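You operate a simulated robot arm through the tools that you are given. There is no shell and no other tool. Be economical: measure what you need, move in short steps, check, and stop when the job is done.

You run a simulated two-armed robot. Do the job below in one go: nothing can be reset, and whatever is moved stays where it is left.

JOB
Take the box labelled "clips" from the chest end of the daybed and leave it on the top of the cleaning shelf. Then put the orange brush on top of the bubble pad. Then take the grey cloth on the top of the cleaning shelf and put it away on the top of the narrow pine stand. Keep to this order.

It is judged by the outcome, as a careful person would: the job done as asked, and still so three seconds after it is handed in. It fails if anything else is knocked over, pushed out of place, dropped, spilled or broken. Flat cloth is picked up by pressing the open fingertips on it (5 to 10 N) and closing them slowly along it; thin cloth reads only 2 to 8 mm in the jaws.

ROBOT AND FRAMES
Two 7-joint arms with three-finger grippers on one trunk, on a base that drives. Base frame: it is fixed to the floor where the robot stands at the start and does not move with it; the origin is under the middle of the robot, x ahead of it, y to its left, z up; the surface under the hand at the start is at about z = 520. Readings come in mm, degrees, newtons and seconds.
The left shoulder is at the start at [105, 126, 1013], the right one opposite. With the tool pointing down near the work surface each hand reaches from about 300 to 840 mm from the robot's upright axis, wherever it stands, measured 20 degrees to its own side. Places, roughly: bubble pad [-3000, -2750, 500]; grey cloth (10x7x5 cm) [600, -1400, 800]; orange brush [500, -1250, 1250]; top of the cleaning shelf [500, -1400, 800]; top of the narrow pine stand [-3300, -1200, 700]. Payload 2.94 kg a hand.
Tool frame (each hand has its own): the origin (TCP) lies between the finger pads and is the grasp point; the fingertips stand 30 mm ahead of it; z points along the fingers, y is the line along which they close. The gripper opens to 128 mm. The gripper's body begins 93 mm behind the TCP.
Orientation is that of the tool frame in the base frame, as a unit quaternion [x, y, z, w]. With the fingers straight down and closing along the base's y, the tool's x points along the base's -x, its y along +y and its z along -z.

CONTROLS
- The arms move only by the tool jog_arm. It takes "left_deltas", "right_deltas" or both (then of equal length, played together; a hand with none holds still); each is a list of rows, each an object (a shift or turn left out is 0, a gripper value left out holds the last) with "dp": the shift along the base's x, y, z in units of 300 mm (1.0 is 300 mm), a list of three; "rot": the turn, a rotation vector about the base's x, y, z in units of 90 degrees (1.0 is 90 degrees), a list of three; "gripper": the gripper command, from -1 (shut) to 1 (fully open), values between in proportion. In form: [{"dp": [x, y, z], "rot": [ax, ay, az], "gripper": gripper}, ...]. A call has 1 to 20 rows; each row is the pose to reach, as a shift and turn from the pose commanded when the call began. A call with a number of a shift or a turn outside -1 to 1 is refused whole. Each row takes 0.2 s and may step no farther than 50 mm and 8.6 degrees from the row before; otherwise, or with a gripper value out of range, the whole call is refused. Where a pose cannot be reached the arm comes as near as it can. A force on the tool above 40 N (or 10 N above the force at the start of the call, whichever is more), or a blocked arm, ends the call early, and 0.2 s more pass. The fingers move at their own pace and stop on an object; they squeeze with about 26 N. The grip force told is the motor's: it shows also when the fingers shut on nothing. Time passes only in rows, and 0.2 s behind the last, so rows that repeat a pose let the fingers close. The reply holds the time, the measured pose of the TCP, the force on the tool along the base axes, the opening and the grip force, in the units named above and with some noise, with the torque about the TCP (base axes, N m) and any sound that the robot's microphone picked up.
- Cameras (640 x 400 px; columns grow to the right, rows downward): "scene" is now at [237, -6.4, 1153.6]; the picture's right is [-0.07, -1.00, 0.00], its down [-0.73, 0.05, -0.68] and it looks along [0.68, -0.05, -0.74] (base axes); focal length 258 px, centre (320, 200). "left" rides on the left gripper at [69, 15, -120] in its tool frame; the picture's right is [-0.21, 0.98, 0.00], its down [-0.82, -0.18, -0.54] and it looks along [-0.53, -0.12, 0.84] (tool axes); focal length 251 px, centre (320, 200). "right" rides on the right gripper at [69, -15, -120] in its tool frame; the picture's right is [0.21, 0.98, 0.00], its down [-0.82, 0.18, -0.54] and it looks along [-0.53, 0.12, 0.84] (tool axes); focal length 251 px, centre (320, 200). There is no depth. A picture from a camera that has moved, and an enlarged one, comes with that camera's place and axes in the base frame and with its lens.
- get_image(camera): a new picture of that camera. It takes no simulated time.
- move_column(by): slides the trunk up (or, below 0, down) by that many mm; the arms and the scene camera ride with it, the base frame stays. It gives what a move gives, with no picture.
- steer(legs): drives the robot by 1 to 6 legs, each [ahead, left, turn to the left] in mm, mm and degrees, along the robot's own axes; the way and the turn of a leg run together, so that a leg with both is an arc; at most 1500 mm and 180 degrees a leg. The arms and the cameras ride along, it lands a little off, and it stops where it bumps. It gives what a move gives.
- aim_head(pan, tilt): turns the head with the scene camera to pan (to the left, within 80 degrees either way) and tilt (down, from -29 to 69), counted from straight ahead of the robot. It gives what a move gives.
- inspect(camera, box): a new picture of the part [left, top, right, bottom] of that camera's present view, enlarged. It takes no simulated time.
- job_done(): hands the job in; it is judged then, once.

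Go step by step. Nothing tells you exact positions but the pictures and the camera data: compare them with the known pose of the tool, close in by small moves and look again before you grip or let go. The budget is 165 turns and 118 pictures, counting those below and the enlarged ones. Unless the task says otherwise, let go and move clear before handing in, and close with one line.

The tools are called after "Call:" as name(argument=value, ...) on one line, values as JSON. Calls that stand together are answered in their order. jog_arm: Moves the arms, as the interface text tells. Its arguments: {"type":"object","properties":{"left_deltas":{"type":"array"},"right_deltas":{"type":"array"}},"required":[]} The other tools are called the same way: move_column (by) slides the trunk up or down; steer (legs) drives the base; aim_head (pan, tilt) turns the head that bears the scene camera; get_image (camera) takes a picture; inspect (camera, box) takes an enlarged picture of a part of a camera's view; job_done () hands the job in.

At the start:

```text
clock: 0.0
left_tool_pos: [658.1, 109.1, 841.4]
left_tcp_rot: [0.0, 1.0, 0.0, 0.0]
left_force: [0.8, 0.1, 0.5]
left_moment: [0.0, 0.0, 0.01]
left_opening: 128.1
left_finger_force: 0.0
right_tool_pos: [590.7, -315.1, 843.5]
right_tcp_rot: [0.0, 1.0, 0.0, 0.0]
right_force: [0.3, 0.1, -0.6]
right_moment: [0.01, -0.01, 0.01]
right_opening: 127.8
right_finger_force: 0.1
trunk travel left (down, up): [-225.0, 322.0]
robot x, y, heading: [-1.3, -0.8, 0.1]
head pan, tilt: [-3.8, 47.4]
```

scene: 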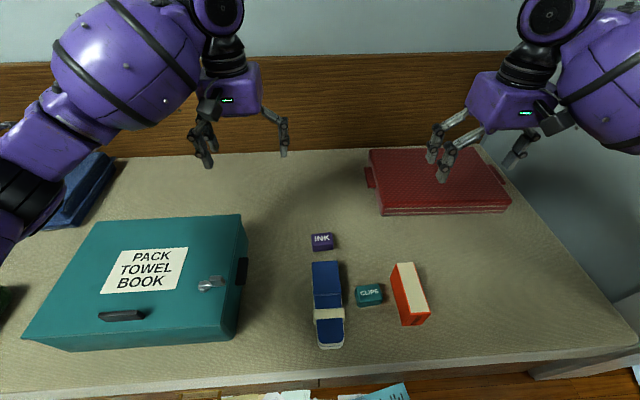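
right: 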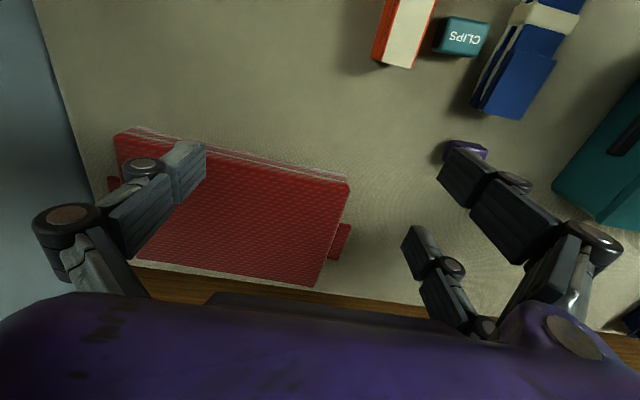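
left: 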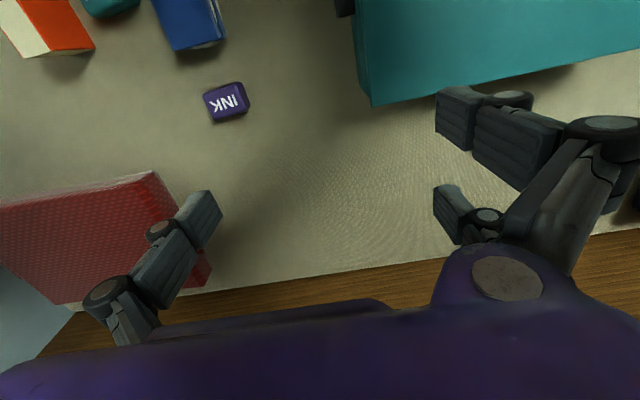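

The clips box sits near [484, -144, 535], between the blue item and the orange-white box, so I plan to grip it along x with the right hand. First I'll take a closer look.

Call:
inspect(camera="scene", box=[290, 220, 450, 360])

Call:
aim_head(pan=-75, tilt=15)

Call:
get_image(camera="scene")

```text
2.86 times, centred on (370, 290) of scene
camera zoom: at [237.0, -6.4, 1153.6], right [-0.07, -1.0, 0.0], down [-0.73, 0.05, -0.68], along [0.68, -0.05, -0.74], focal length 736 px, centre (177, -57)
```

zoom: 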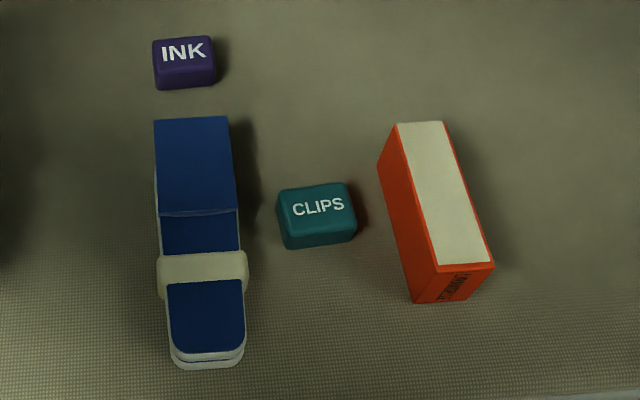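

```text
clock: 1.4
left_tool_pos: [659.4, 108.5, 841.1]
left_tcp_rot: [0.0, 1.0, 0.0, 0.0]
left_force: [-0.3, -0.8, -0.4]
left_moment: [0.01, 0.0, -0.01]
left_opening: 127.8
left_finger_force: 0.0
right_tool_pos: [591.1, -314.6, 843.2]
right_tcp_rot: [0.0, 1.0, 0.001, 0.0]
right_force: [-0.6, 0.0, 0.8]
right_moment: [-0.01, 0.0, -0.02]
right_opening: 128.1
right_finger_force: 0.1
trunk travel left (down, up): [-225.0, 322.0]
robot x, y, heading: [1.4, -0.4, 0.1]
head pan, tilt: [-75.0, 15.0]
```

```text
113 pictures are left
camera scene: at [182.0, -91.3, 1203.7], right [-0.97, -0.26, 0.0], down [-0.07, 0.25, -0.97], along [0.25, -0.93, -0.26], focal length 258 px, centre (320, 200)
```

scene: 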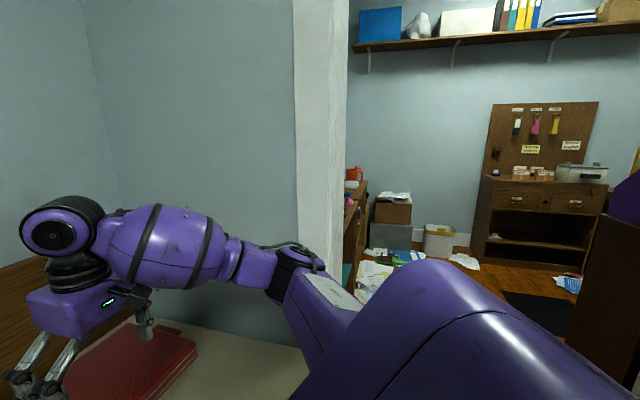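

The clips box is roughly 63 x 40 x 33 mm, centred near [487, -145]. I'll turn the right hand 90° so it closes along x, and move it over the box.

Call:
jog_arm(right_deltas=[{"dp": [-0.029, 0.047, -0.02], "rot": [0, 0, 0.0833]}, {"dp": [-0.058, 0.094, -0.04], "rot": [0, 0, 0.1667]}, {"dp": [-0.087, 0.142, -0.06], "rot": [0, 0, 0.25]}, {"dp": [-0.116, 0.189, -0.08], "rot": [0, 0, 0.3333]}, {"dp": [-0.145, 0.236, -0.1], "rot": [0, 0, 0.4167]}, {"dp": [-0.173, 0.283, -0.12], "rot": [0, 0, 0.5]}, {"dp": [-0.202, 0.33, -0.14], "rot": [0, 0, 0.5833]}, {"dp": [-0.231, 0.378, -0.16], "rot": [0, 0, 0.6667]}, {"dp": [-0.26, 0.425, -0.18], "rot": [0, 0, 0.75]}, {"dp": [-0.29, 0.472, -0.2], "rot": [0, 0, 0.8333]}, {"dp": [-0.318, 0.52, -0.22], "rot": [0, 0, 0.9167]}, {"dp": [-0.347, 0.567, -0.24], "rot": [0, 0, 1.0]}, {"dp": [-0.347, 0.567, -0.4], "rot": [0, 0, 1.0]}])

Call:
get_image(camera="right")

Call:
aim_head(pan=-15, tilt=50)

Call:
get_image(camera="scene")

```text
clock: 4.2
left_tool_pos: [658.5, 108.3, 841.4]
left_tcp_rot: [-0.001, 1.0, 0.001, 0.0]
left_force: [0.6, 0.3, 0.2]
left_moment: [0.01, 0.01, 0.04]
left_opening: 128.1
left_finger_force: 0.0
right_tool_pos: [488.5, -145.2, 721.4]
right_tcp_rot: [0.708, -0.706, 0.0, 0.0]
right_force: [-0.3, 0.8, -0.9]
right_moment: [0.03, 0.02, -0.05]
right_opening: 127.8
right_finger_force: 0.1
trunk travel left (down, up): [-225.0, 322.0]
robot x, y, heading: [2.4, -2.7, -0.1]
head pan, tilt: [-75.0, 15.0]
```

```text
112 pictures are left
camera right: at [503.5, -215.0, 841.9], right [-0.98, -0.22, 0.0], down [-0.18, 0.82, 0.54], along [-0.12, 0.53, -0.84], focal length 251 px, centre (320, 200)
```

right: 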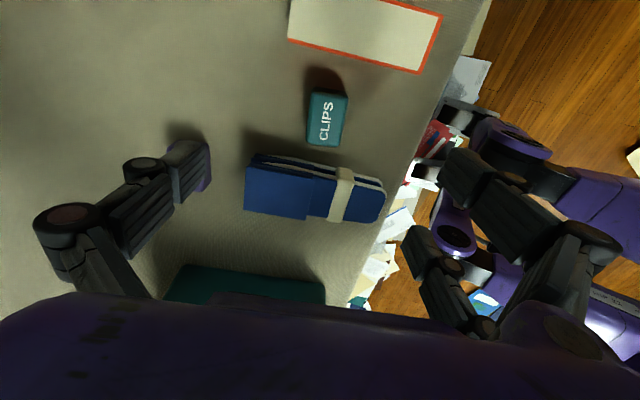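

```text
clock: 5.5
left_tool_pos: [658.5, 109.0, 841.4]
left_tcp_rot: [0.0, 1.0, 0.0, 0.0]
left_force: [0.4, -0.6, -0.3]
left_moment: [-0.02, 0.06, -0.02]
left_opening: 128.1
left_finger_force: 0.1
right_tool_pos: [487.1, -146.1, 721.2]
right_tcp_rot: [-0.707, 0.707, 0.0, 0.0]
right_force: [0.0, -0.1, 0.2]
right_moment: [0.01, -0.01, 0.0]
right_opening: 128.1
right_finger_force: 0.0
trunk travel left (down, up): [-225.0, 322.0]
robot x, y, heading: [3.2, -4.0, 0.0]
head pan, tilt: [-15.0, 50.0]
```

```text
111 pictures are left
camera scene: at [221.3, -55.9, 1161.8], right [-0.65, -0.76, 0.0], down [-0.5, 0.43, -0.75], along [0.57, -0.49, -0.66], focal length 258 px, centre (320, 200)
```

scene: 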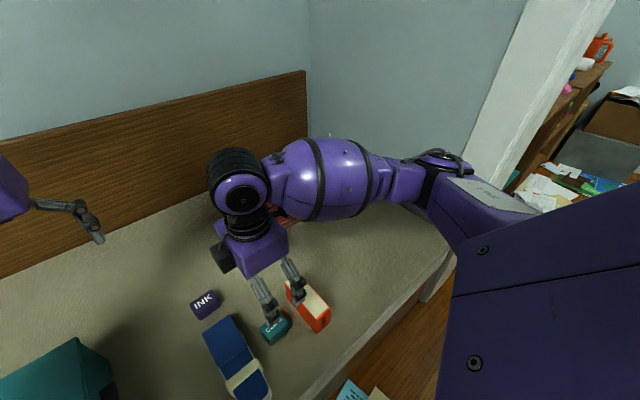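

The box reads about [481, -143] in both views. I'll lower to 620 and check again.

Call:
jog_arm(right_deltas=[{"dp": [-0.01, 0.005, -0.12]}, {"dp": [-0.02, 0.01, -0.24]}, {"dp": [-0.02, 0.01, -0.34]}, {"dp": [-0.02, 0.01, -0.34]}])

Call:
get_image(camera="right")

Call:
get_image(camera="scene")

```text
clock: 6.5
left_tool_pos: [658.7, 109.4, 841.5]
left_tcp_rot: [0.0, 1.0, 0.0, -0.001]
left_force: [0.1, -1.5, 0.5]
left_moment: [0.02, 0.03, 0.02]
left_opening: 128.1
left_finger_force: 0.1
right_tool_pos: [480.7, -141.7, 618.6]
right_tcp_rot: [0.707, -0.707, 0.0, 0.001]
right_force: [-0.6, -0.4, 0.9]
right_moment: [0.0, -0.02, -0.01]
right_opening: 127.7
right_finger_force: 0.1
trunk travel left (down, up): [-225.0, 322.0]
robot x, y, heading: [-0.6, 1.8, -0.3]
head pan, tilt: [-15.0, 50.0]
```

```text
110 pictures are left
camera right: at [496.1, -212.3, 739.5], right [-0.98, -0.21, 0.0], down [-0.18, 0.82, 0.54], along [-0.12, 0.53, -0.84], focal length 251 px, centre (320, 200)
```

right: 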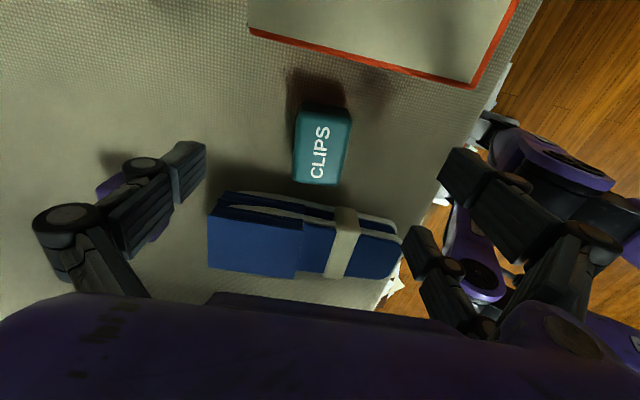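

```text
109 pictures are left
camera scene: at [224.4, -44.8, 1154.2], right [-0.55, -0.84, 0.0], down [-0.61, 0.4, -0.68], along [0.57, -0.37, -0.73], focal length 258 px, centre (320, 200)
```

scene: 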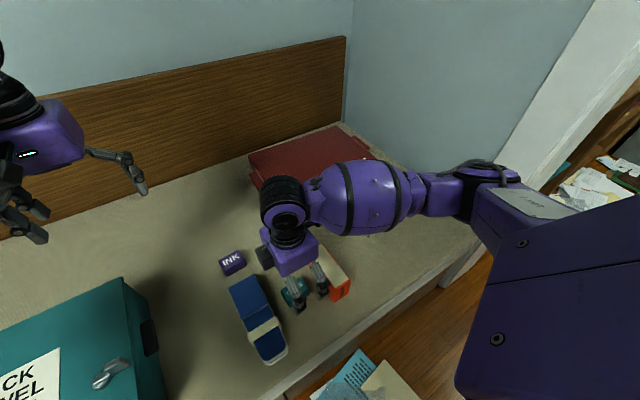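

The box is at about [479, -142], already centred between the fingers. I'll go down and close.

Call:
jog_arm(right_deltas=[{"dp": [-0.005, 0, -0.1]}, {"dp": [-0.005, 0, -0.17]}, {"dp": [-0.005, 0, -0.2]}, {"dp": [-0.005, 0, -0.205], "gripper": -0.3}, {"dp": [-0.005, 0, -0.205], "gripper": -0.7}, {"dp": [-0.005, 0, -0.205], "gripper": -1}, {"dp": [-0.005, 0, -0.205], "gripper": -1}, {"dp": [-0.005, 0, -0.205], "gripper": -1}])

Call:
get_image(camera="right")

```text
clock: 8.3
left_tool_pos: [658.1, 109.6, 840.8]
left_tcp_rot: [0.0, 1.0, -0.001, 0.0]
left_force: [-0.5, 0.1, 0.1]
left_moment: [0.0, -0.01, 0.02]
left_opening: 128.0
left_finger_force: 0.0
right_tool_pos: [479.2, -142.9, 558.7]
right_tcp_rot: [0.707, -0.707, 0.0, -0.001]
right_force: [-0.8, 0.5, -0.8]
right_moment: [0.02, -0.01, 0.01]
right_opening: 41.1
right_finger_force: 25.9
trunk travel left (down, up): [-225.0, 322.0]
robot x, y, heading: [2.7, -1.8, 0.2]
head pan, tilt: [-15.0, 50.0]
```

```text
108 pictures are left
camera right: at [495.1, -211.7, 679.2], right [-0.98, -0.21, 0.0], down [-0.18, 0.82, 0.54], along [-0.12, 0.53, -0.84], focal length 251 px, centre (320, 200)
```

right: 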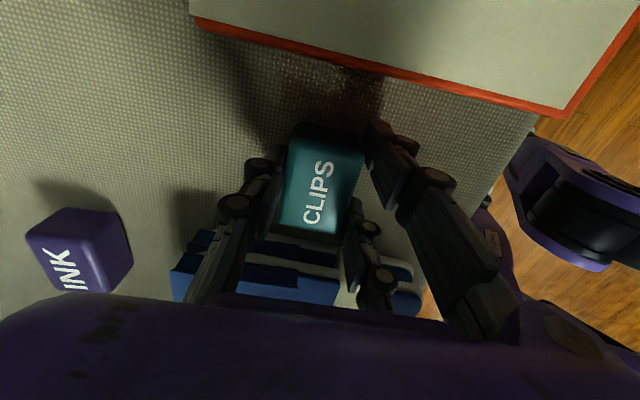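

Gripped at 41 mm. Lifting straight up.

Call:
jog_arm(right_deltas=[{"dp": [0, 0, 0.1]}, {"dp": [0, 0, 0.25]}, {"dp": [0, 0, 0.4]}, {"dp": [0, 0, 0.55]}, {"dp": [0, 0, 0.7]}, {"dp": [0, 0, 0.85]}, {"dp": [0, 0, 1.0]}, {"dp": [0, 0, 1.0]}])

Call:
aim_head(pan=-60, tilt=35)

Call:
get_image(camera="scene")

```text
clock: 10.1
left_tool_pos: [658.3, 109.2, 842.0]
left_tcp_rot: [0.0, 1.0, 0.0, 0.001]
left_force: [0.6, -0.1, -0.8]
left_moment: [0.04, 0.01, -0.01]
left_opening: 128.1
left_finger_force: 0.0
right_tool_pos: [480.1, -141.0, 860.6]
right_tcp_rot: [-0.707, 0.707, -0.001, -0.001]
right_force: [0.5, -0.2, 0.2]
right_moment: [0.0, -0.01, 0.01]
right_opening: 0.2
right_finger_force: 3.2
trunk travel left (down, up): [-225.0, 322.0]
robot x, y, heading: [1.4, -1.7, 0.1]
head pan, tilt: [-15.0, 50.0]
```

```text
clock: 11.2
left_tool_pos: [658.2, 108.9, 841.5]
left_tcp_rot: [0.0, 1.0, 0.0, 0.0]
left_force: [-0.4, -0.3, 0.3]
left_moment: [-0.01, 0.02, 0.02]
left_opening: 127.8
left_finger_force: 0.0
right_tool_pos: [480.2, -142.2, 861.6]
right_tcp_rot: [0.707, -0.707, 0.0, -0.001]
right_force: [0.3, 0.3, -0.6]
right_moment: [-0.02, 0.0, -0.03]
right_opening: 0.4
right_finger_force: 3.0
trunk travel left (down, up): [-225.0, 322.0]
robot x, y, heading: [0.5, 2.3, 0.3]
head pan, tilt: [-60.0, 35.0]
```

```text
107 pictures are left
camera scene: at [201.9, -77.3, 1171.7], right [-0.87, -0.5, 0.0], down [-0.29, 0.5, -0.82], along [0.41, -0.71, -0.57], focal length 258 px, centre (320, 200)
```

scene: 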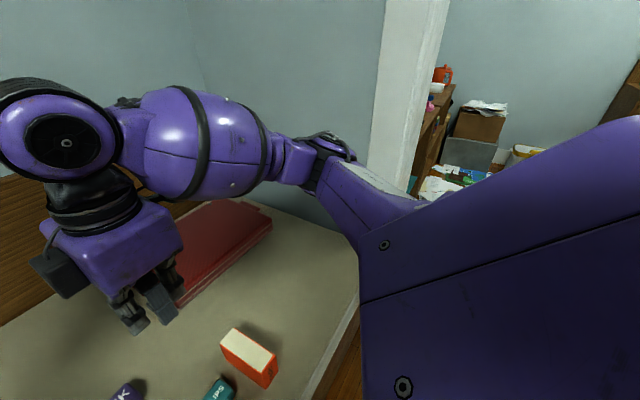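

The jaws read shut: the box slipped out during the lift, though it seems to be still on the bed. I'll look from above.

Call:
get_image(camera="right")

Call:
jog_arm(right_deltas=[{"gripper": 0}, {"gripper": 1}, {"gripper": 1}])

Call:
aim_head(pan=-3.8, tilt=55)

Call:
get_image(camera="scene")

```text
106 pictures are left
camera right: at [495.3, -210.6, 981.7], right [-0.98, -0.21, 0.0], down [-0.18, 0.82, 0.54], along [-0.12, 0.53, -0.84], focal length 251 px, centre (320, 200)
```

right: 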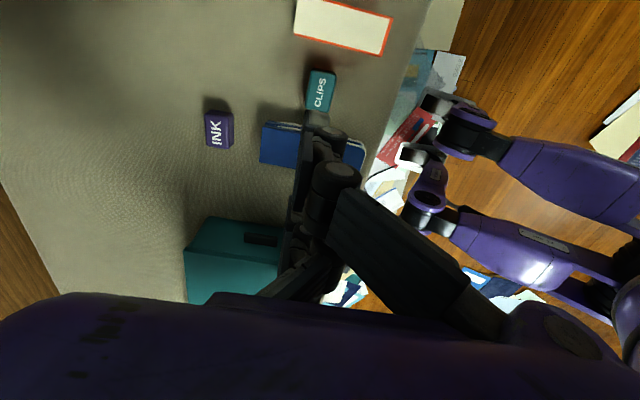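

```text
clock: 12.1
left_tool_pos: [658.2, 109.1, 841.6]
left_tcp_rot: [0.0, 1.0, 0.0, 0.0]
left_force: [0.2, 0.1, -0.6]
left_moment: [0.0, 0.01, -0.03]
left_opening: 128.1
left_finger_force: 0.1
right_tool_pos: [479.9, -141.6, 860.4]
right_tcp_rot: [-0.707, 0.707, 0.0, 0.0]
right_force: [-0.2, 0.2, -0.9]
right_moment: [0.01, 0.0, 0.0]
right_opening: 84.3
right_finger_force: 0.3
trunk travel left (down, up): [-225.0, 322.0]
robot x, y, heading: [-1.6, 1.1, -0.1]
head pan, tilt: [-60.0, 35.0]
```

```text
clock: 13.3
left_tool_pos: [657.7, 109.0, 842.4]
left_tcp_rot: [0.0, 1.0, 0.0, 0.0]
left_force: [-0.6, 0.3, -0.7]
left_moment: [0.01, -0.03, -0.02]
left_opening: 128.3
left_finger_force: 0.1
right_tool_pos: [480.7, -142.0, 861.6]
right_tcp_rot: [0.707, -0.707, 0.0, -0.001]
right_force: [0.3, -0.5, 0.7]
right_moment: [-0.03, -0.03, 0.0]
right_opening: 127.9
right_finger_force: 0.0
trunk travel left (down, up): [-225.0, 322.0]
robot x, y, heading: [-0.1, 2.7, -0.0]
head pan, tilt: [-3.8, 55.0]
```

```text
105 pictures are left
camera scene: at [210.8, -64.8, 1159.9], right [-0.77, -0.64, 0.0], down [-0.44, 0.52, -0.73], along [0.47, -0.56, -0.68], focal length 258 px, centre (320, 200)
```

scene: 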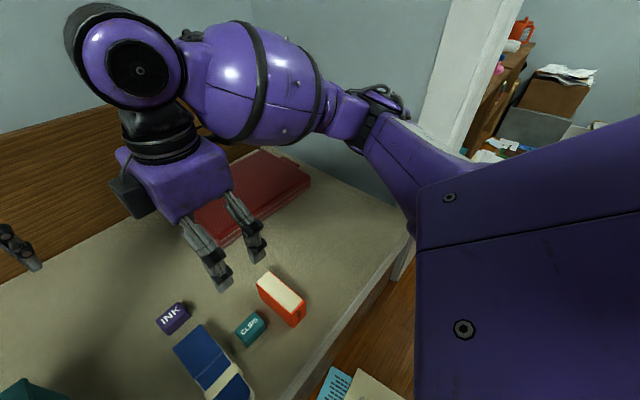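

The box is intact at about [477, -141]; its top is really near z = 538, so I had only caught its upper rounded edge. I'll go lower this time and watch for contact.

Call:
jog_arm(right_deltas=[{"dp": [-0.005, 0, -0.15]}, {"dp": [-0.01, 0, -0.3]}, {"dp": [-0.01, 0, -0.45]}, {"dp": [-0.01, 0, -0.6]}, {"dp": [-0.01, 0, -0.75]}, {"dp": [-0.01, 0, -0.88]}, {"dp": [-0.01, 0, -0.97]}, {"dp": [-0.01, 0, -1.0]}, {"dp": [-0.01, 0, -1.0]}])

Call:
jog_arm(right_deltas=[{"dp": [0, 0, -0.02]}, {"dp": [0, 0, -0.033]}, {"dp": [0, 0, -0.045]}, {"dp": [0, 0, -0.055]}])

```text
clock: 15.3
left_tool_pos: [658.0, 109.5, 841.3]
left_tcp_rot: [-0.001, 1.0, 0.0, 0.0]
left_force: [-0.9, -0.3, 0.3]
left_moment: [-0.03, 0.01, 0.04]
left_opening: 128.0
left_finger_force: 0.0
right_tool_pos: [477.5, -143.0, 559.4]
right_tcp_rot: [0.707, -0.707, 0.0, -0.001]
right_force: [-0.6, -0.1, -0.2]
right_moment: [-0.04, 0.02, -0.04]
right_opening: 128.0
right_finger_force: 0.1
trunk travel left (down, up): [-225.0, 322.0]
robot x, y, heading: [2.8, 0.6, -0.1]
head pan, tilt: [-3.8, 55.0]
```

```text
clock: 16.3
left_tool_pos: [657.5, 108.2, 842.1]
left_tcp_rot: [0.0, 1.0, -0.001, 0.0]
left_force: [0.6, -1.1, 0.5]
left_moment: [0.01, -0.01, 0.01]
left_opening: 127.9
left_finger_force: 0.1
right_tool_pos: [476.5, -142.5, 542.8]
right_tcp_rot: [-0.707, 0.707, -0.001, 0.0]
right_force: [-0.6, -0.2, -0.5]
right_moment: [-0.02, -0.01, 0.03]
right_opening: 128.0
right_finger_force: 0.0
trunk travel left (down, up): [-225.0, 322.0]
robot x, y, heading: [1.9, -2.7, 0.2]
head pan, tilt: [-3.8, 55.0]
```

No contact yet; a little lower still.

Call:
jog_arm(right_deltas=[{"dp": [0, 0, -0.01]}, {"dp": [0, 0, -0.02]}, {"dp": [0, 0, -0.03]}, {"dp": [0, 0, -0.03]}])

Call:
get_image(camera="right")

```text
clock: 17.3
left_tool_pos: [658.8, 107.7, 841.9]
left_tcp_rot: [0.0, 1.0, 0.0, 0.0]
left_force: [-0.1, -0.5, -0.1]
left_moment: [0.02, 0.02, 0.03]
left_opening: 128.2
left_finger_force: 0.0
right_tool_pos: [476.8, -144.5, 533.8]
right_tcp_rot: [-0.707, 0.707, 0.0, 0.0]
right_force: [0.1, 0.5, 0.5]
right_moment: [-0.01, 0.0, 0.01]
right_opening: 128.0
right_finger_force: 0.0
trunk travel left (down, up): [-225.0, 322.0]
robot x, y, heading: [4.3, 0.9, 0.0]
head pan, tilt: [-3.8, 55.0]
```

```text
104 pictures are left
camera right: at [492.2, -211.9, 653.7], right [-0.98, -0.21, 0.0], down [-0.18, 0.82, 0.54], along [-0.12, 0.53, -0.84], focal length 251 px, centre (320, 200)
```

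right: 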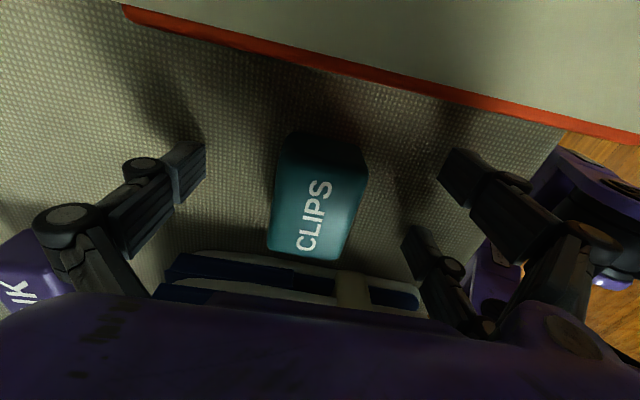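

The fingertips are now well beside the box with no contact underneath. Closing.

Call:
jog_arm(right_deltas=[{"gripper": 0.2}, {"gripper": -0.4}, {"gripper": -1}, {"gripper": -1}, {"gripper": -1}, {"gripper": -1}, {"dp": [0, 0, 0.03]}, {"dp": [0, 0, 0.07]}, {"dp": [0, 0, 0.12]}, {"dp": [0, 0, 0.16]}, {"dp": [0, 0, 0.16]}])

Call:
get_image(camera="right")

```text
clock: 17.9
left_tool_pos: [654.0, 108.4, 845.8]
left_tcp_rot: [0.001, 1.0, -0.001, 0.001]
left_force: [-0.5, 0.2, 1.3]
left_moment: [0.01, -0.05, 0.02]
left_opening: 128.1
left_finger_force: 0.1
right_tool_pos: [472.5, -140.9, 541.9]
right_tcp_rot: [0.708, -0.706, 0.0, -0.002]
right_force: [-20.0, -7.0, 68.8]
right_moment: [-1.02, 2.2, -0.53]
right_opening: 97.9
right_finger_force: 44.4
trunk travel left (down, up): [-225.0, 322.0]
robot x, y, heading: [-3.0, -2.9, -0.1]
head pan, tilt: [-3.8, 55.0]
stopped in row 2 (right hand): the force on the tool passed its limit at 48 N (the readings are from after the stop); the commanded pose is now the measured one
```

```text
103 pictures are left
camera right: at [488.2, -211.2, 662.0], right [-0.98, -0.22, 0.0], down [-0.18, 0.82, 0.54], along [-0.12, 0.53, -0.84], focal length 251 px, centre (320, 200)
```

right: 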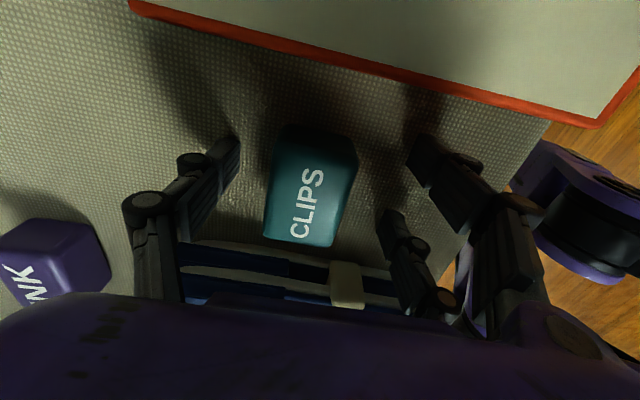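

The fingertips swing downward as they close and pressed on the bed. I'll raise a bit, narrow the jaws, then touch down gently.

Call:
jog_arm(right_deltas=[{"dp": [0.01, -0.005, 0.06], "gripper": 0.5}, {"dp": [0.015, -0.005, 0.08], "gripper": 0.1}, {"dp": [0.015, -0.005, 0.08], "gripper": 0.1}, {"dp": [0.015, -0.005, 0.08], "gripper": 0.1}])

Call:
get_image(camera="right")

```text
clock: 18.9
left_tool_pos: [659.3, 108.8, 841.6]
left_tcp_rot: [-0.001, 1.0, 0.0, 0.0]
left_force: [-0.3, -1.0, 0.6]
left_moment: [0.0, -0.02, 0.0]
left_opening: 127.9
left_finger_force: 0.0
right_tool_pos: [480.5, -143.3, 558.9]
right_tcp_rot: [0.708, -0.707, -0.001, 0.0]
right_force: [-0.4, 1.1, 1.1]
right_moment: [0.01, 0.04, 0.01]
right_opening: 70.2
right_finger_force: 0.0
trunk travel left (down, up): [-225.0, 322.0]
robot x, y, heading: [-2.7, -0.7, 0.3]
head pan, tilt: [-3.8, 55.0]
```

```text
102 pictures are left
camera right: at [496.3, -213.3, 679.4], right [-0.98, -0.22, 0.0], down [-0.18, 0.82, 0.54], along [-0.12, 0.53, -0.84], focal length 251 px, centre (320, 200)
```

right: 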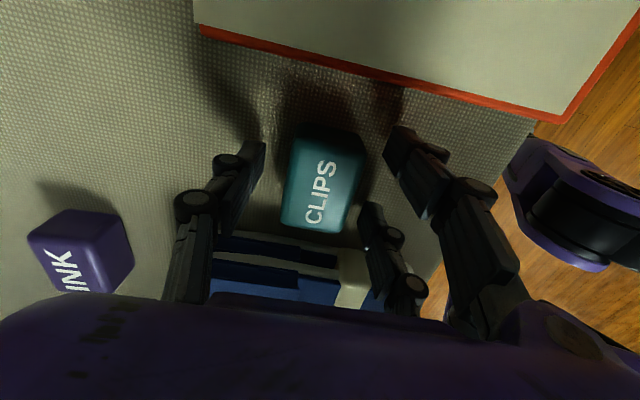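

I'll descend gently until I feel contact.

Call:
jog_arm(right_deltas=[{"dp": [-0.005, 0.003, -0.01]}, {"dp": [-0.005, 0.003, -0.02]}, {"dp": [-0.005, 0.003, -0.03]}])

Call:
jog_arm(right_deltas=[{"dp": [0, 0, -0.007]}, {"dp": [0, 0, -0.014]}])

```text
clock: 19.7
left_tool_pos: [657.7, 108.0, 841.6]
left_tcp_rot: [-0.001, 1.0, 0.0, 0.0]
left_force: [0.3, 0.8, 0.6]
left_moment: [0.0, 0.02, 0.02]
left_opening: 128.2
left_finger_force: 0.0
right_tool_pos: [478.7, -142.6, 549.8]
right_tcp_rot: [0.708, -0.706, -0.002, 0.0]
right_force: [0.0, -0.1, 0.7]
right_moment: [-0.02, 0.0, 0.02]
right_opening: 70.2
right_finger_force: 0.1
trunk travel left (down, up): [-225.0, 322.0]
robot x, y, heading: [-2.0, 0.3, 0.1]
head pan, tilt: [-3.8, 55.0]
```

```text
clock: 20.3
left_tool_pos: [657.5, 109.4, 843.0]
left_tcp_rot: [0.001, 1.0, 0.0, 0.001]
left_force: [0.7, -0.7, -0.1]
left_moment: [-0.02, 0.01, 0.0]
left_opening: 128.0
left_finger_force: 0.1
right_tool_pos: [479.3, -142.8, 546.9]
right_tcp_rot: [0.709, -0.706, 0.0, 0.0]
right_force: [-0.2, -1.6, 11.5]
right_moment: [-0.15, 0.33, 0.07]
right_opening: 71.5
right_finger_force: 0.8
trunk travel left (down, up): [-225.0, 322.0]
robot x, y, heading: [0.6, -2.8, 0.0]
head pan, tilt: [-3.8, 55.0]
```

Contact at z ≈ 547, so the bed is at about 517. I'll raise 4 mm, close, and lift slowly by 20 mm to test.

Call:
jog_arm(right_deltas=[{"dp": [0, 0, 0.02]}, {"dp": [0, 0, 0.02], "gripper": -0.2}, {"dp": [0, 0, 0.02], "gripper": -0.4}, {"dp": [0, 0, 0.02], "gripper": -1}, {"dp": [0, 0, 0.02], "gripper": -1}, {"dp": [0, 0, 0.02], "gripper": -1}, {"dp": [0, 0, 0.02], "gripper": -1}])

Call:
jog_arm(right_deltas=[{"dp": [0, 0, 0.01]}, {"dp": [0, 0, 0.02]}, {"dp": [0, 0, 0.03]}, {"dp": [0, 0, 0.04]}, {"dp": [0, 0, 0.05]}, {"dp": [0, 0, 0.06]}, {"dp": [0, 0, 0.07]}])

Call:
get_image(camera="right")

```text
clock: 21.9
left_tool_pos: [658.7, 108.5, 842.7]
left_tcp_rot: [0.0, 1.0, 0.0, 0.0]
left_force: [-0.3, -0.4, 0.8]
left_moment: [0.01, 0.0, 0.01]
left_opening: 128.0
left_finger_force: 0.0
right_tool_pos: [479.5, -142.4, 551.0]
right_tcp_rot: [0.708, -0.706, -0.001, 0.001]
right_force: [-0.8, -0.1, 0.2]
right_moment: [0.0, -0.04, -0.02]
right_opening: 41.3
right_finger_force: 26.5
trunk travel left (down, up): [-225.0, 322.0]
robot x, y, heading: [-0.8, 3.0, -0.0]
head pan, tilt: [-3.8, 55.0]
```

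```text
clock: 23.5
left_tool_pos: [658.7, 108.2, 842.5]
left_tcp_rot: [-0.001, 1.0, 0.0, 0.001]
left_force: [-0.5, 0.8, -0.3]
left_moment: [-0.01, 0.03, 0.02]
left_opening: 128.0
left_finger_force: 0.0
right_tool_pos: [478.6, -142.7, 573.2]
right_tcp_rot: [0.708, -0.707, -0.002, 0.002]
right_force: [0.0, 0.8, -0.4]
right_moment: [0.02, -0.02, -0.04]
right_opening: 41.3
right_finger_force: 26.1
trunk travel left (down, up): [-225.0, 322.0]
robot x, y, heading: [4.4, 0.8, -0.0]
head pan, tilt: [-3.8, 55.0]
```

```text
101 pictures are left
camera right: at [494.7, -212.3, 693.6], right [-0.98, -0.22, 0.0], down [-0.18, 0.82, 0.54], along [-0.12, 0.53, -0.84], focal length 251 px, centre (320, 200)
```

right: 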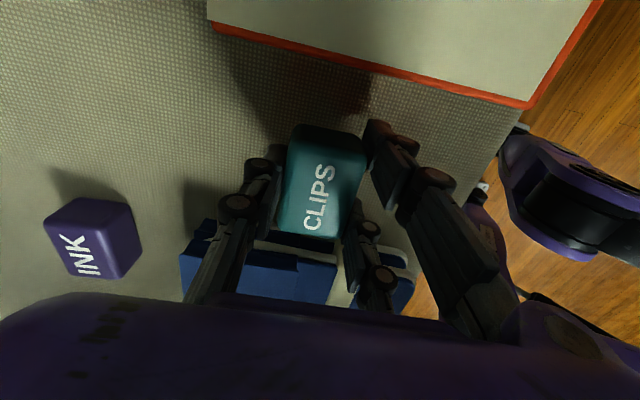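

The box is held. I'll keep lifting at a moderate pace.

Call:
jog_arm(right_deltas=[{"dp": [0, 0, 0.03]}, {"dp": [0, 0, 0.07]}, {"dp": [0, 0, 0.12]}, {"dp": [0, 0, 0.17]}, {"dp": [0, 0, 0.22]}, {"dp": [0, 0, 0.27]}, {"dp": [0, 0, 0.32]}, {"dp": [0, 0, 0.37]}, {"dp": [0, 0, 0.42]}, {"dp": [0, 0, 0.47]}, {"dp": [0, 0, 0.52]}, {"dp": [0, 0, 0.57]}, {"dp": [0, 0, 0.62]}, {"dp": [0, 0, 0.67]}, {"dp": [0, 0, 0.72]}, {"dp": [0, 0, 0.77]}, {"dp": [0, 0, 0.82]}, {"dp": [0, 0, 0.87]}, {"dp": [0, 0, 0.9]}, {"dp": [0, 0, 0.91]}])

Call:
aim_head(pan=-80, tilt=25)

```text
clock: 27.7
left_tool_pos: [658.4, 109.3, 841.5]
left_tcp_rot: [0.0, 1.0, 0.0, 0.0]
left_force: [0.8, -0.6, -0.2]
left_moment: [-0.01, 0.01, 0.02]
left_opening: 128.1
left_finger_force: 0.0
right_tool_pos: [479.7, -142.7, 846.6]
right_tcp_rot: [0.708, -0.706, -0.002, 0.0]
right_force: [0.2, -0.9, -0.6]
right_moment: [-0.01, 0.02, -0.02]
right_opening: 41.1
right_finger_force: 26.1
trunk travel left (down, up): [-225.0, 322.0]
robot x, y, heading: [-0.5, 0.3, -0.1]
head pan, tilt: [-3.8, 55.0]
```

```text
clock: 29.2
left_tool_pos: [657.8, 108.5, 841.0]
left_tcp_rot: [0.001, 1.0, 0.0, 0.0]
left_force: [-0.5, -0.6, 0.2]
left_moment: [-0.01, 0.02, -0.03]
left_opening: 127.9
left_finger_force: 0.1
right_tool_pos: [478.2, -143.1, 846.4]
right_tcp_rot: [0.707, -0.707, -0.001, 0.0]
right_force: [0.6, -0.4, 0.7]
right_moment: [0.04, 0.01, 0.01]
right_opening: 41.2
right_finger_force: 26.0
trunk travel left (down, up): [-225.0, 322.0]
robot x, y, heading: [-1.9, -3.9, 0.0]
head pan, tilt: [-80.0, 25.0]
```

The box is held firmly at z = 846. Now I'll look right before driving.

Call:
get_image(camera="scene")

Call:
aim_head(pan=80, tilt=25)

Call:
get_image(camera="scene")

```text
100 pictures are left
camera scene: at [173.6, -92.0, 1187.5], right [-0.98, -0.17, 0.0], down [-0.07, 0.42, -0.91], along [0.16, -0.89, -0.42], focal length 258 px, centre (320, 200)
```

scene: 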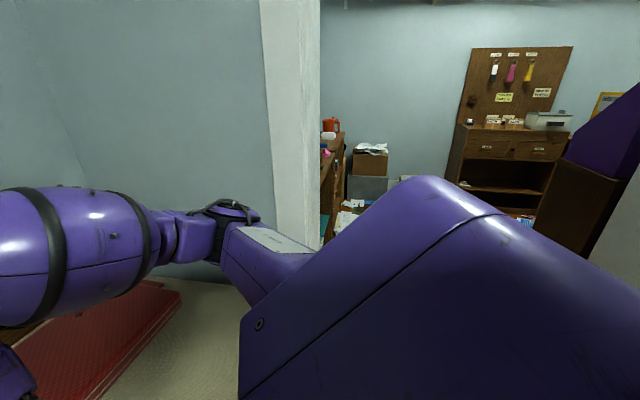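

```text
clock: 31.6
left_tool_pos: [658.0, 109.0, 841.9]
left_tcp_rot: [0.0, 1.0, 0.0, 0.0]
left_force: [-0.9, -0.9, 0.8]
left_moment: [0.01, 0.06, 0.02]
left_opening: 128.2
left_finger_force: 0.1
right_tool_pos: [478.1, -142.7, 845.6]
right_tcp_rot: [0.708, -0.706, -0.001, -0.001]
right_force: [-0.1, 0.4, -0.7]
right_moment: [0.0, 0.03, 0.01]
right_opening: 41.1
right_finger_force: 25.5
trunk travel left (down, up): [-225.0, 322.0]
robot x, y, heading: [0.6, -2.2, 0.2]
head pan, tilt: [80.0, 25.0]
```

```text
99 pictures are left
camera scene: at [173.7, 89.4, 1187.5], right [0.98, -0.17, 0.0], down [-0.07, -0.42, -0.91], along [0.16, 0.89, -0.42], focal length 258 px, centre (320, 200)
```

scene: 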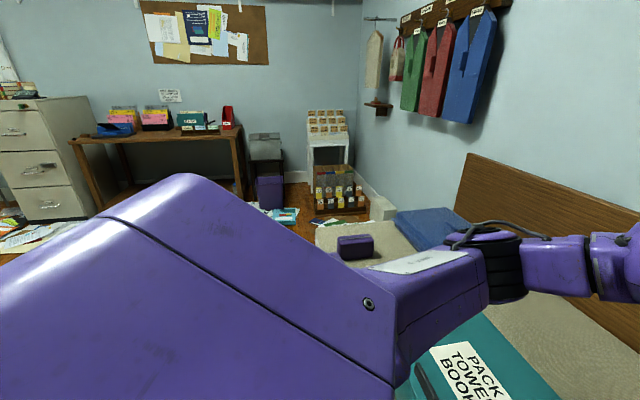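

The way back should be checked: I'll retreat 400 mm from the bed, then look around.

Call:
steer(legs=[[-400, 0, 0]])

Call:
aim_head(pan=-80, tilt=30)

Call:
get_image(camera="scene")

```text
clock: 34.1
left_tool_pos: [258.6, 108.0, 842.0]
left_tcp_rot: [0.001, 1.0, 0.0, -0.001]
left_force: [-0.3, -0.6, 0.2]
left_moment: [0.03, 0.0, -0.01]
left_opening: 127.8
left_finger_force: 0.0
right_tool_pos: [80.3, -142.4, 846.8]
right_tcp_rot: [0.708, -0.707, -0.001, -0.001]
right_force: [-0.2, 0.7, -0.9]
right_moment: [0.0, -0.02, 0.04]
right_opening: 41.3
right_finger_force: 26.4
trunk travel left (down, up): [-225.0, 322.0]
robot x, y, heading: [-397.9, -0.1, -0.0]
head pan, tilt: [80.0, 25.0]
```

```text
clock: 36.6
left_tool_pos: [259.4, 107.8, 841.5]
left_tcp_rot: [0.001, 1.0, 0.001, 0.0]
left_force: [-0.3, 0.5, -0.2]
left_moment: [-0.03, -0.01, -0.02]
left_opening: 128.0
left_finger_force: 0.1
right_tool_pos: [80.2, -142.3, 846.8]
right_tcp_rot: [0.708, -0.707, -0.002, 0.0]
right_force: [1.2, 0.0, -1.1]
right_moment: [-0.04, -0.02, 0.0]
right_opening: 40.8
right_finger_force: 26.1
trunk travel left (down, up): [-225.0, 322.0]
robot x, y, heading: [-400.3, 1.0, -0.0]
head pan, tilt: [-80.0, 30.0]
```

```text
98 pictures are left
camera scene: at [-225.2, -90.1, 1179.6], right [-0.98, -0.17, 0.0], down [-0.09, 0.49, -0.87], along [0.15, -0.85, -0.5], focal length 258 px, centre (320, 200)
```

scene: 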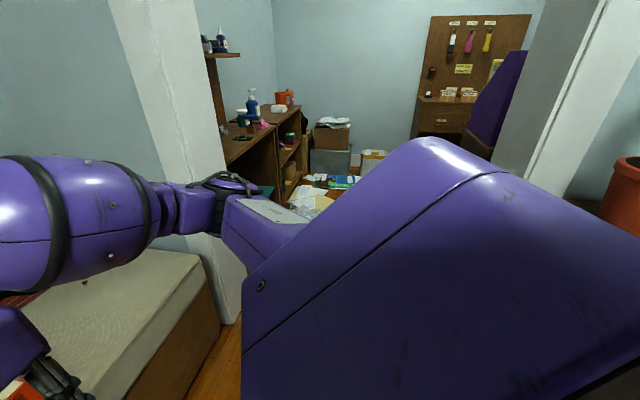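

There's a doorway towards the shelf between two wall ends, roughly x from -570 to 330 at y ≈ -800. I'll turn to face it and take a measured look.

Call:
steer(legs=[[0, 0, -90]])

Call:
aim_head(pan=0, tilt=25)

Call:
get_image(camera="scene")

```text
clock: 40.1
left_tool_pos: [-150.1, -620.6, 842.2]
left_tcp_rot: [0.628, 0.778, -0.002, -0.001]
left_force: [0.7, -0.6, 0.4]
left_moment: [-0.03, -0.02, 0.0]
left_opening: 128.0
left_finger_force: 0.0
right_tool_pos: [-424.6, -496.7, 850.6]
right_tcp_rot: [-0.118, 0.993, -0.002, 0.005]
right_force: [-0.4, 0.1, -0.8]
right_moment: [-0.01, -0.01, 0.03]
right_opening: 41.1
right_finger_force: 26.1
trunk travel left (down, up): [-225.0, 322.0]
robot x, y, heading: [-398.7, -1.7, -77.7]
head pan, tilt: [-80.0, 30.0]
stopped in leg 1: the robot was blocked; the commanded pose is now the measured one
```

```text
clock: 41.6
left_tool_pos: [-150.9, -621.7, 841.9]
left_tcp_rot: [0.628, 0.778, -0.002, -0.002]
left_force: [1.2, -0.3, 1.0]
left_moment: [-0.01, 0.0, 0.0]
left_opening: 127.8
left_finger_force: 0.0
right_tool_pos: [-424.8, -497.5, 849.3]
right_tcp_rot: [-0.116, 0.993, -0.001, 0.004]
right_force: [0.3, 0.7, -1.0]
right_moment: [0.03, -0.02, 0.01]
right_opening: 41.0
right_finger_force: 25.8
trunk travel left (down, up): [-225.0, 322.0]
robot x, y, heading: [-397.1, -1.1, -77.8]
head pan, tilt: [0.0, 25.0]
```

```text
97 pictures are left
camera scene: at [-340.0, -246.0, 1187.1], right [-0.98, -0.21, 0.0], down [-0.09, 0.41, -0.91], along [0.19, -0.89, -0.42], focal length 258 px, centre (320, 200)
```

scene: 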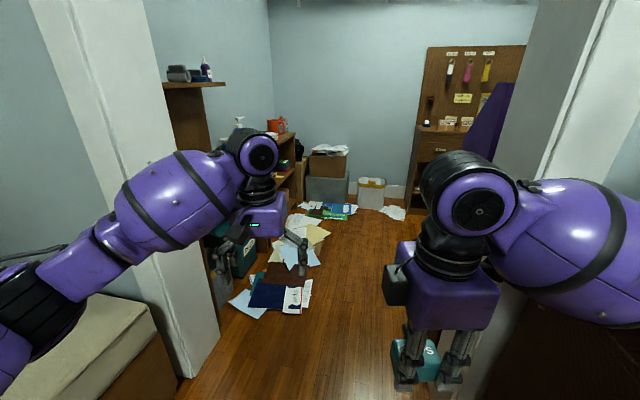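

The turn was blocked at -78°. I'll look to the right for what I bumped.

Call:
aim_head(pan=-60, tilt=45)

Call:
get_image(camera="scene")

Call:
get_image(camera="right")

```text
clock: 42.9
left_tool_pos: [-149.5, -621.1, 841.8]
left_tcp_rot: [0.629, 0.778, -0.003, -0.001]
left_force: [0.0, 0.9, 0.9]
left_moment: [-0.02, 0.02, 0.0]
left_opening: 128.1
left_finger_force: 0.1
right_tool_pos: [-424.9, -497.8, 849.1]
right_tcp_rot: [-0.117, 0.993, -0.001, 0.005]
right_force: [-0.1, -0.3, -0.6]
right_moment: [-0.02, 0.0, 0.0]
right_opening: 40.9
right_finger_force: 26.4
trunk travel left (down, up): [-225.0, 322.0]
robot x, y, heading: [-398.9, 4.2, -77.7]
head pan, tilt: [-60.0, 45.0]
```

```text
96 pictures are left
camera scene: at [-391.1, -238.3, 1172.0], right [-0.93, 0.36, 0.0], down [0.2, 0.53, -0.82], along [-0.3, -0.77, -0.57], focal length 258 px, centre (320, 200)
```

scene: 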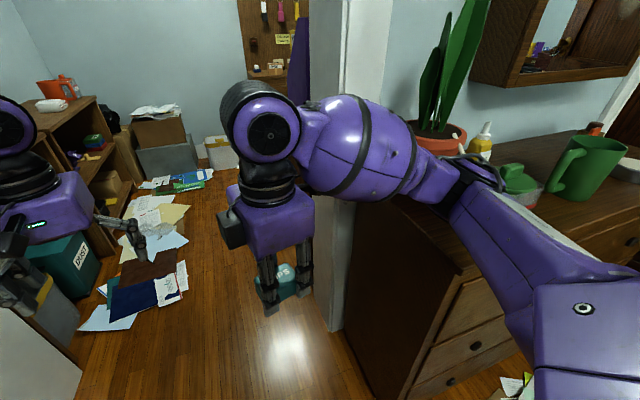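

```text
95 pictures are left
camera right: at [-489.3, -528.2, 969.4], right [-0.44, 0.9, -0.01], down [0.75, 0.37, 0.55], along [0.49, 0.23, -0.84], focal length 251 px, centre (320, 200)
```

right: 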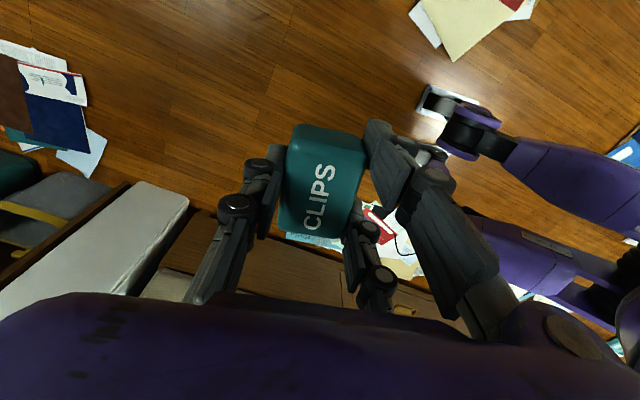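

The right elbow is over a dresser beside the right wall post. The doorway is about x -700 to 360, so I'll shift to my left to the middle, then finish the turn.

Call:
steer(legs=[[0, 230, 0], [0, 0, -12.3]])

Call:
get_image(camera="scene")

```text
clock: 46.3
left_tool_pos: [-67.1, -609.1, 843.1]
left_tcp_rot: [0.708, 0.707, -0.001, -0.001]
left_force: [0.4, 1.1, 0.2]
left_moment: [0.03, 0.02, 0.03]
left_opening: 128.1
left_finger_force: 0.0
right_tool_pos: [-309.3, -431.2, 850.4]
right_tcp_rot: [-0.01, 1.0, -0.003, 0.006]
right_force: [-0.1, 0.5, -0.2]
right_moment: [0.0, 0.01, -0.01]
right_opening: 41.2
right_finger_force: 26.2
trunk travel left (down, up): [-225.0, 322.0]
robot x, y, heading: [-173.5, 45.8, -90.0]
head pan, tilt: [-60.0, 45.0]
```

```text
94 pictures are left
camera scene: at [-222.1, -184.1, 1171.5], right [-0.84, 0.54, 0.0], down [0.31, 0.48, -0.82], along [-0.44, -0.69, -0.58], focal length 258 px, centre (320, 200)
```

scene: 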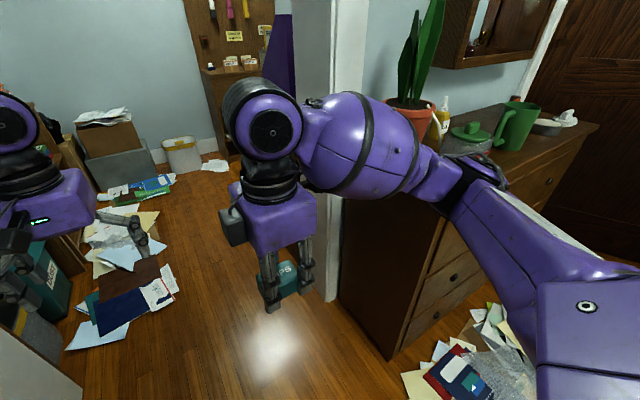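

Clear now. I'll look ahead-left at the shelf and floor from here.

Call:
aim_head(pan=15, tilt=28)

Call:
get_image(camera="scene")

```text
clock: 47.8
left_tool_pos: [-66.1, -610.4, 841.9]
left_tcp_rot: [0.708, 0.707, -0.002, 0.0]
left_force: [-0.7, -0.6, 0.5]
left_moment: [-0.01, 0.01, 0.02]
left_opening: 128.0
left_finger_force: 0.1
right_tool_pos: [-309.4, -430.9, 849.6]
right_tcp_rot: [-0.01, 1.0, -0.003, 0.006]
right_force: [-0.3, 0.4, -0.8]
right_moment: [0.01, 0.0, 0.01]
right_opening: 41.4
right_finger_force: 25.5
trunk travel left (down, up): [-225.0, 322.0]
robot x, y, heading: [-176.4, 48.4, -90.0]
head pan, tilt: [15.0, 28.0]
```

```text
93 pictures are left
camera scene: at [-150.5, -198.2, 1182.7], right [-0.97, -0.26, 0.0], down [-0.12, 0.45, -0.88], along [0.23, -0.85, -0.47], focal length 258 px, centre (320, 200)
```

scene: 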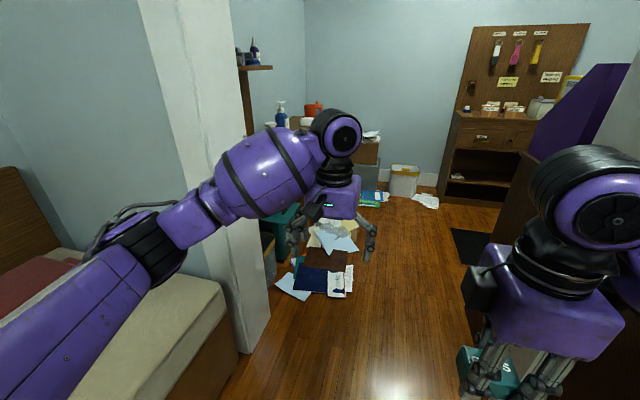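

I'll tuck both hands in closer before going through the doorway.

Call:
jog_arm(left_deltas=[{"dp": [0.02, 0.12, 0]}, {"dp": [0.05, 0.25, 0]}, {"dp": [0.08, 0.4, 0]}, {"dp": [0.11, 0.55, 0]}, {"dp": [0.14, 0.7, 0]}, {"dp": [0.17, 0.8, 0]}, {"dp": [0.17, 0.85, 0]}], right_deltas=[{"dp": [-0.01, 0.05, 0]}, {"dp": [-0.02, 0.1, 0]}, {"dp": [-0.03, 0.15, 0]}, {"dp": [-0.04, 0.2, 0]}, {"dp": [-0.05, 0.25, 0]}, {"dp": [-0.05, 0.28, 0]}, {"dp": [-0.05, 0.28, 0]}])

Call:
get_image(camera="scene")

```text
clock: 49.4
left_tool_pos: [-15.5, -354.0, 842.7]
left_tcp_rot: [0.708, 0.706, -0.001, 0.0]
left_force: [-0.8, -0.9, 0.0]
left_moment: [0.01, -0.01, -0.01]
left_opening: 128.1
left_finger_force: 0.1
right_tool_pos: [-324.0, -350.6, 850.7]
right_tcp_rot: [-0.011, 1.0, -0.001, 0.006]
right_force: [0.2, 0.2, -1.1]
right_moment: [0.01, 0.0, 0.01]
right_opening: 41.0
right_finger_force: 26.3
right hand out of reach, approached as far as the arm can: row 6, 7
trunk travel left (down, up): [-225.0, 322.0]
robot x, y, heading: [-173.4, 49.0, -89.8]
head pan, tilt: [15.0, 28.0]
```

```text
92 pictures are left
camera scene: at [-150.7, -197.8, 1182.8], right [-0.97, -0.26, 0.0], down [-0.12, 0.45, -0.88], along [0.23, -0.85, -0.47], focal length 258 px, centre (320, 200)
```

scene: 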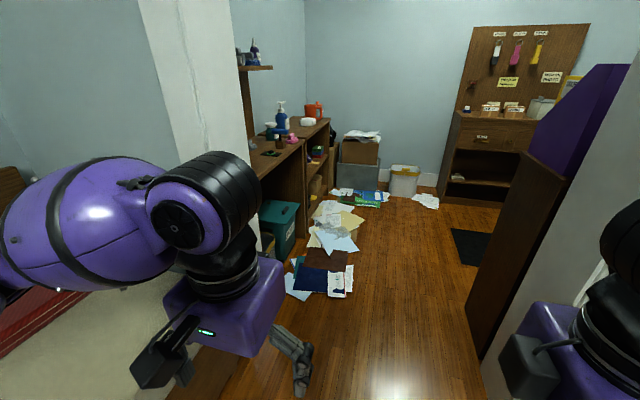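

The doorway is clear; I'll drive through 1000 mm and look again at the shelf.

Call:
steer(legs=[[1000, 0, 0]])

Call:
aim_head(pan=45, tilt=20)

Call:
get_image(camera="scene")

```text
clock: 52.3
left_tool_pos: [-12.0, -808.8, 848.4]
left_tcp_rot: [0.715, 0.699, -0.009, 0.003]
left_force: [-0.2, 0.5, 0.8]
left_moment: [0.0, 0.0, 0.02]
left_opening: 128.4
left_finger_force: 0.0
right_tool_pos: [-322.9, -795.9, 848.9]
right_tcp_rot: [0.002, 1.0, 0.009, 0.002]
right_force: [0.0, 0.2, -0.9]
right_moment: [0.02, 0.02, 0.01]
right_opening: 41.3
right_finger_force: 25.3
trunk travel left (down, up): [-225.0, 322.0]
robot x, y, heading: [-170.5, -418.2, -90.9]
head pan, tilt: [15.0, 28.0]
stopped in leg 1: the robot was blocked; the commanded pose is now the measured one
```

```text
clock: 53.2
left_tool_pos: [-14.1, -809.8, 848.7]
left_tcp_rot: [0.714, 0.7, -0.009, 0.003]
left_force: [-1.0, 0.6, 0.0]
left_moment: [0.0, 0.04, -0.01]
left_opening: 128.0
left_finger_force: 0.1
right_tool_pos: [-322.8, -795.9, 848.1]
right_tcp_rot: [0.003, 1.0, 0.01, 0.001]
right_force: [0.0, 0.6, -0.6]
right_moment: [0.02, -0.01, -0.02]
right_opening: 41.0
right_finger_force: 26.0
trunk travel left (down, up): [-225.0, 322.0]
robot x, y, heading: [-173.6, -418.6, -90.8]
head pan, tilt: [45.0, 20.0]
```

```text
91 pictures are left
camera scene: at [-100.2, -624.5, 1198.9], right [-0.72, -0.69, 0.02], down [-0.24, 0.23, -0.94], along [0.65, -0.68, -0.34], focal length 258 px, centre (320, 200)
```

scene: 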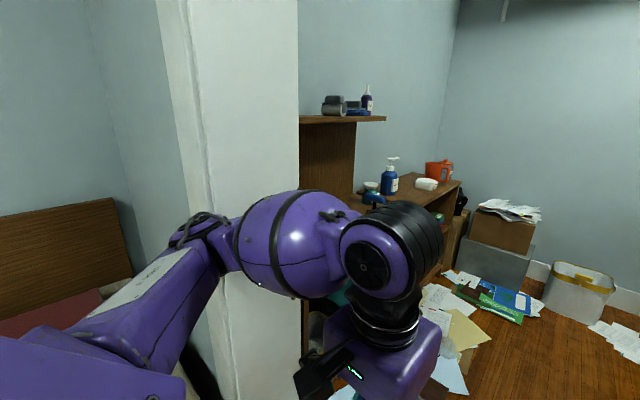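

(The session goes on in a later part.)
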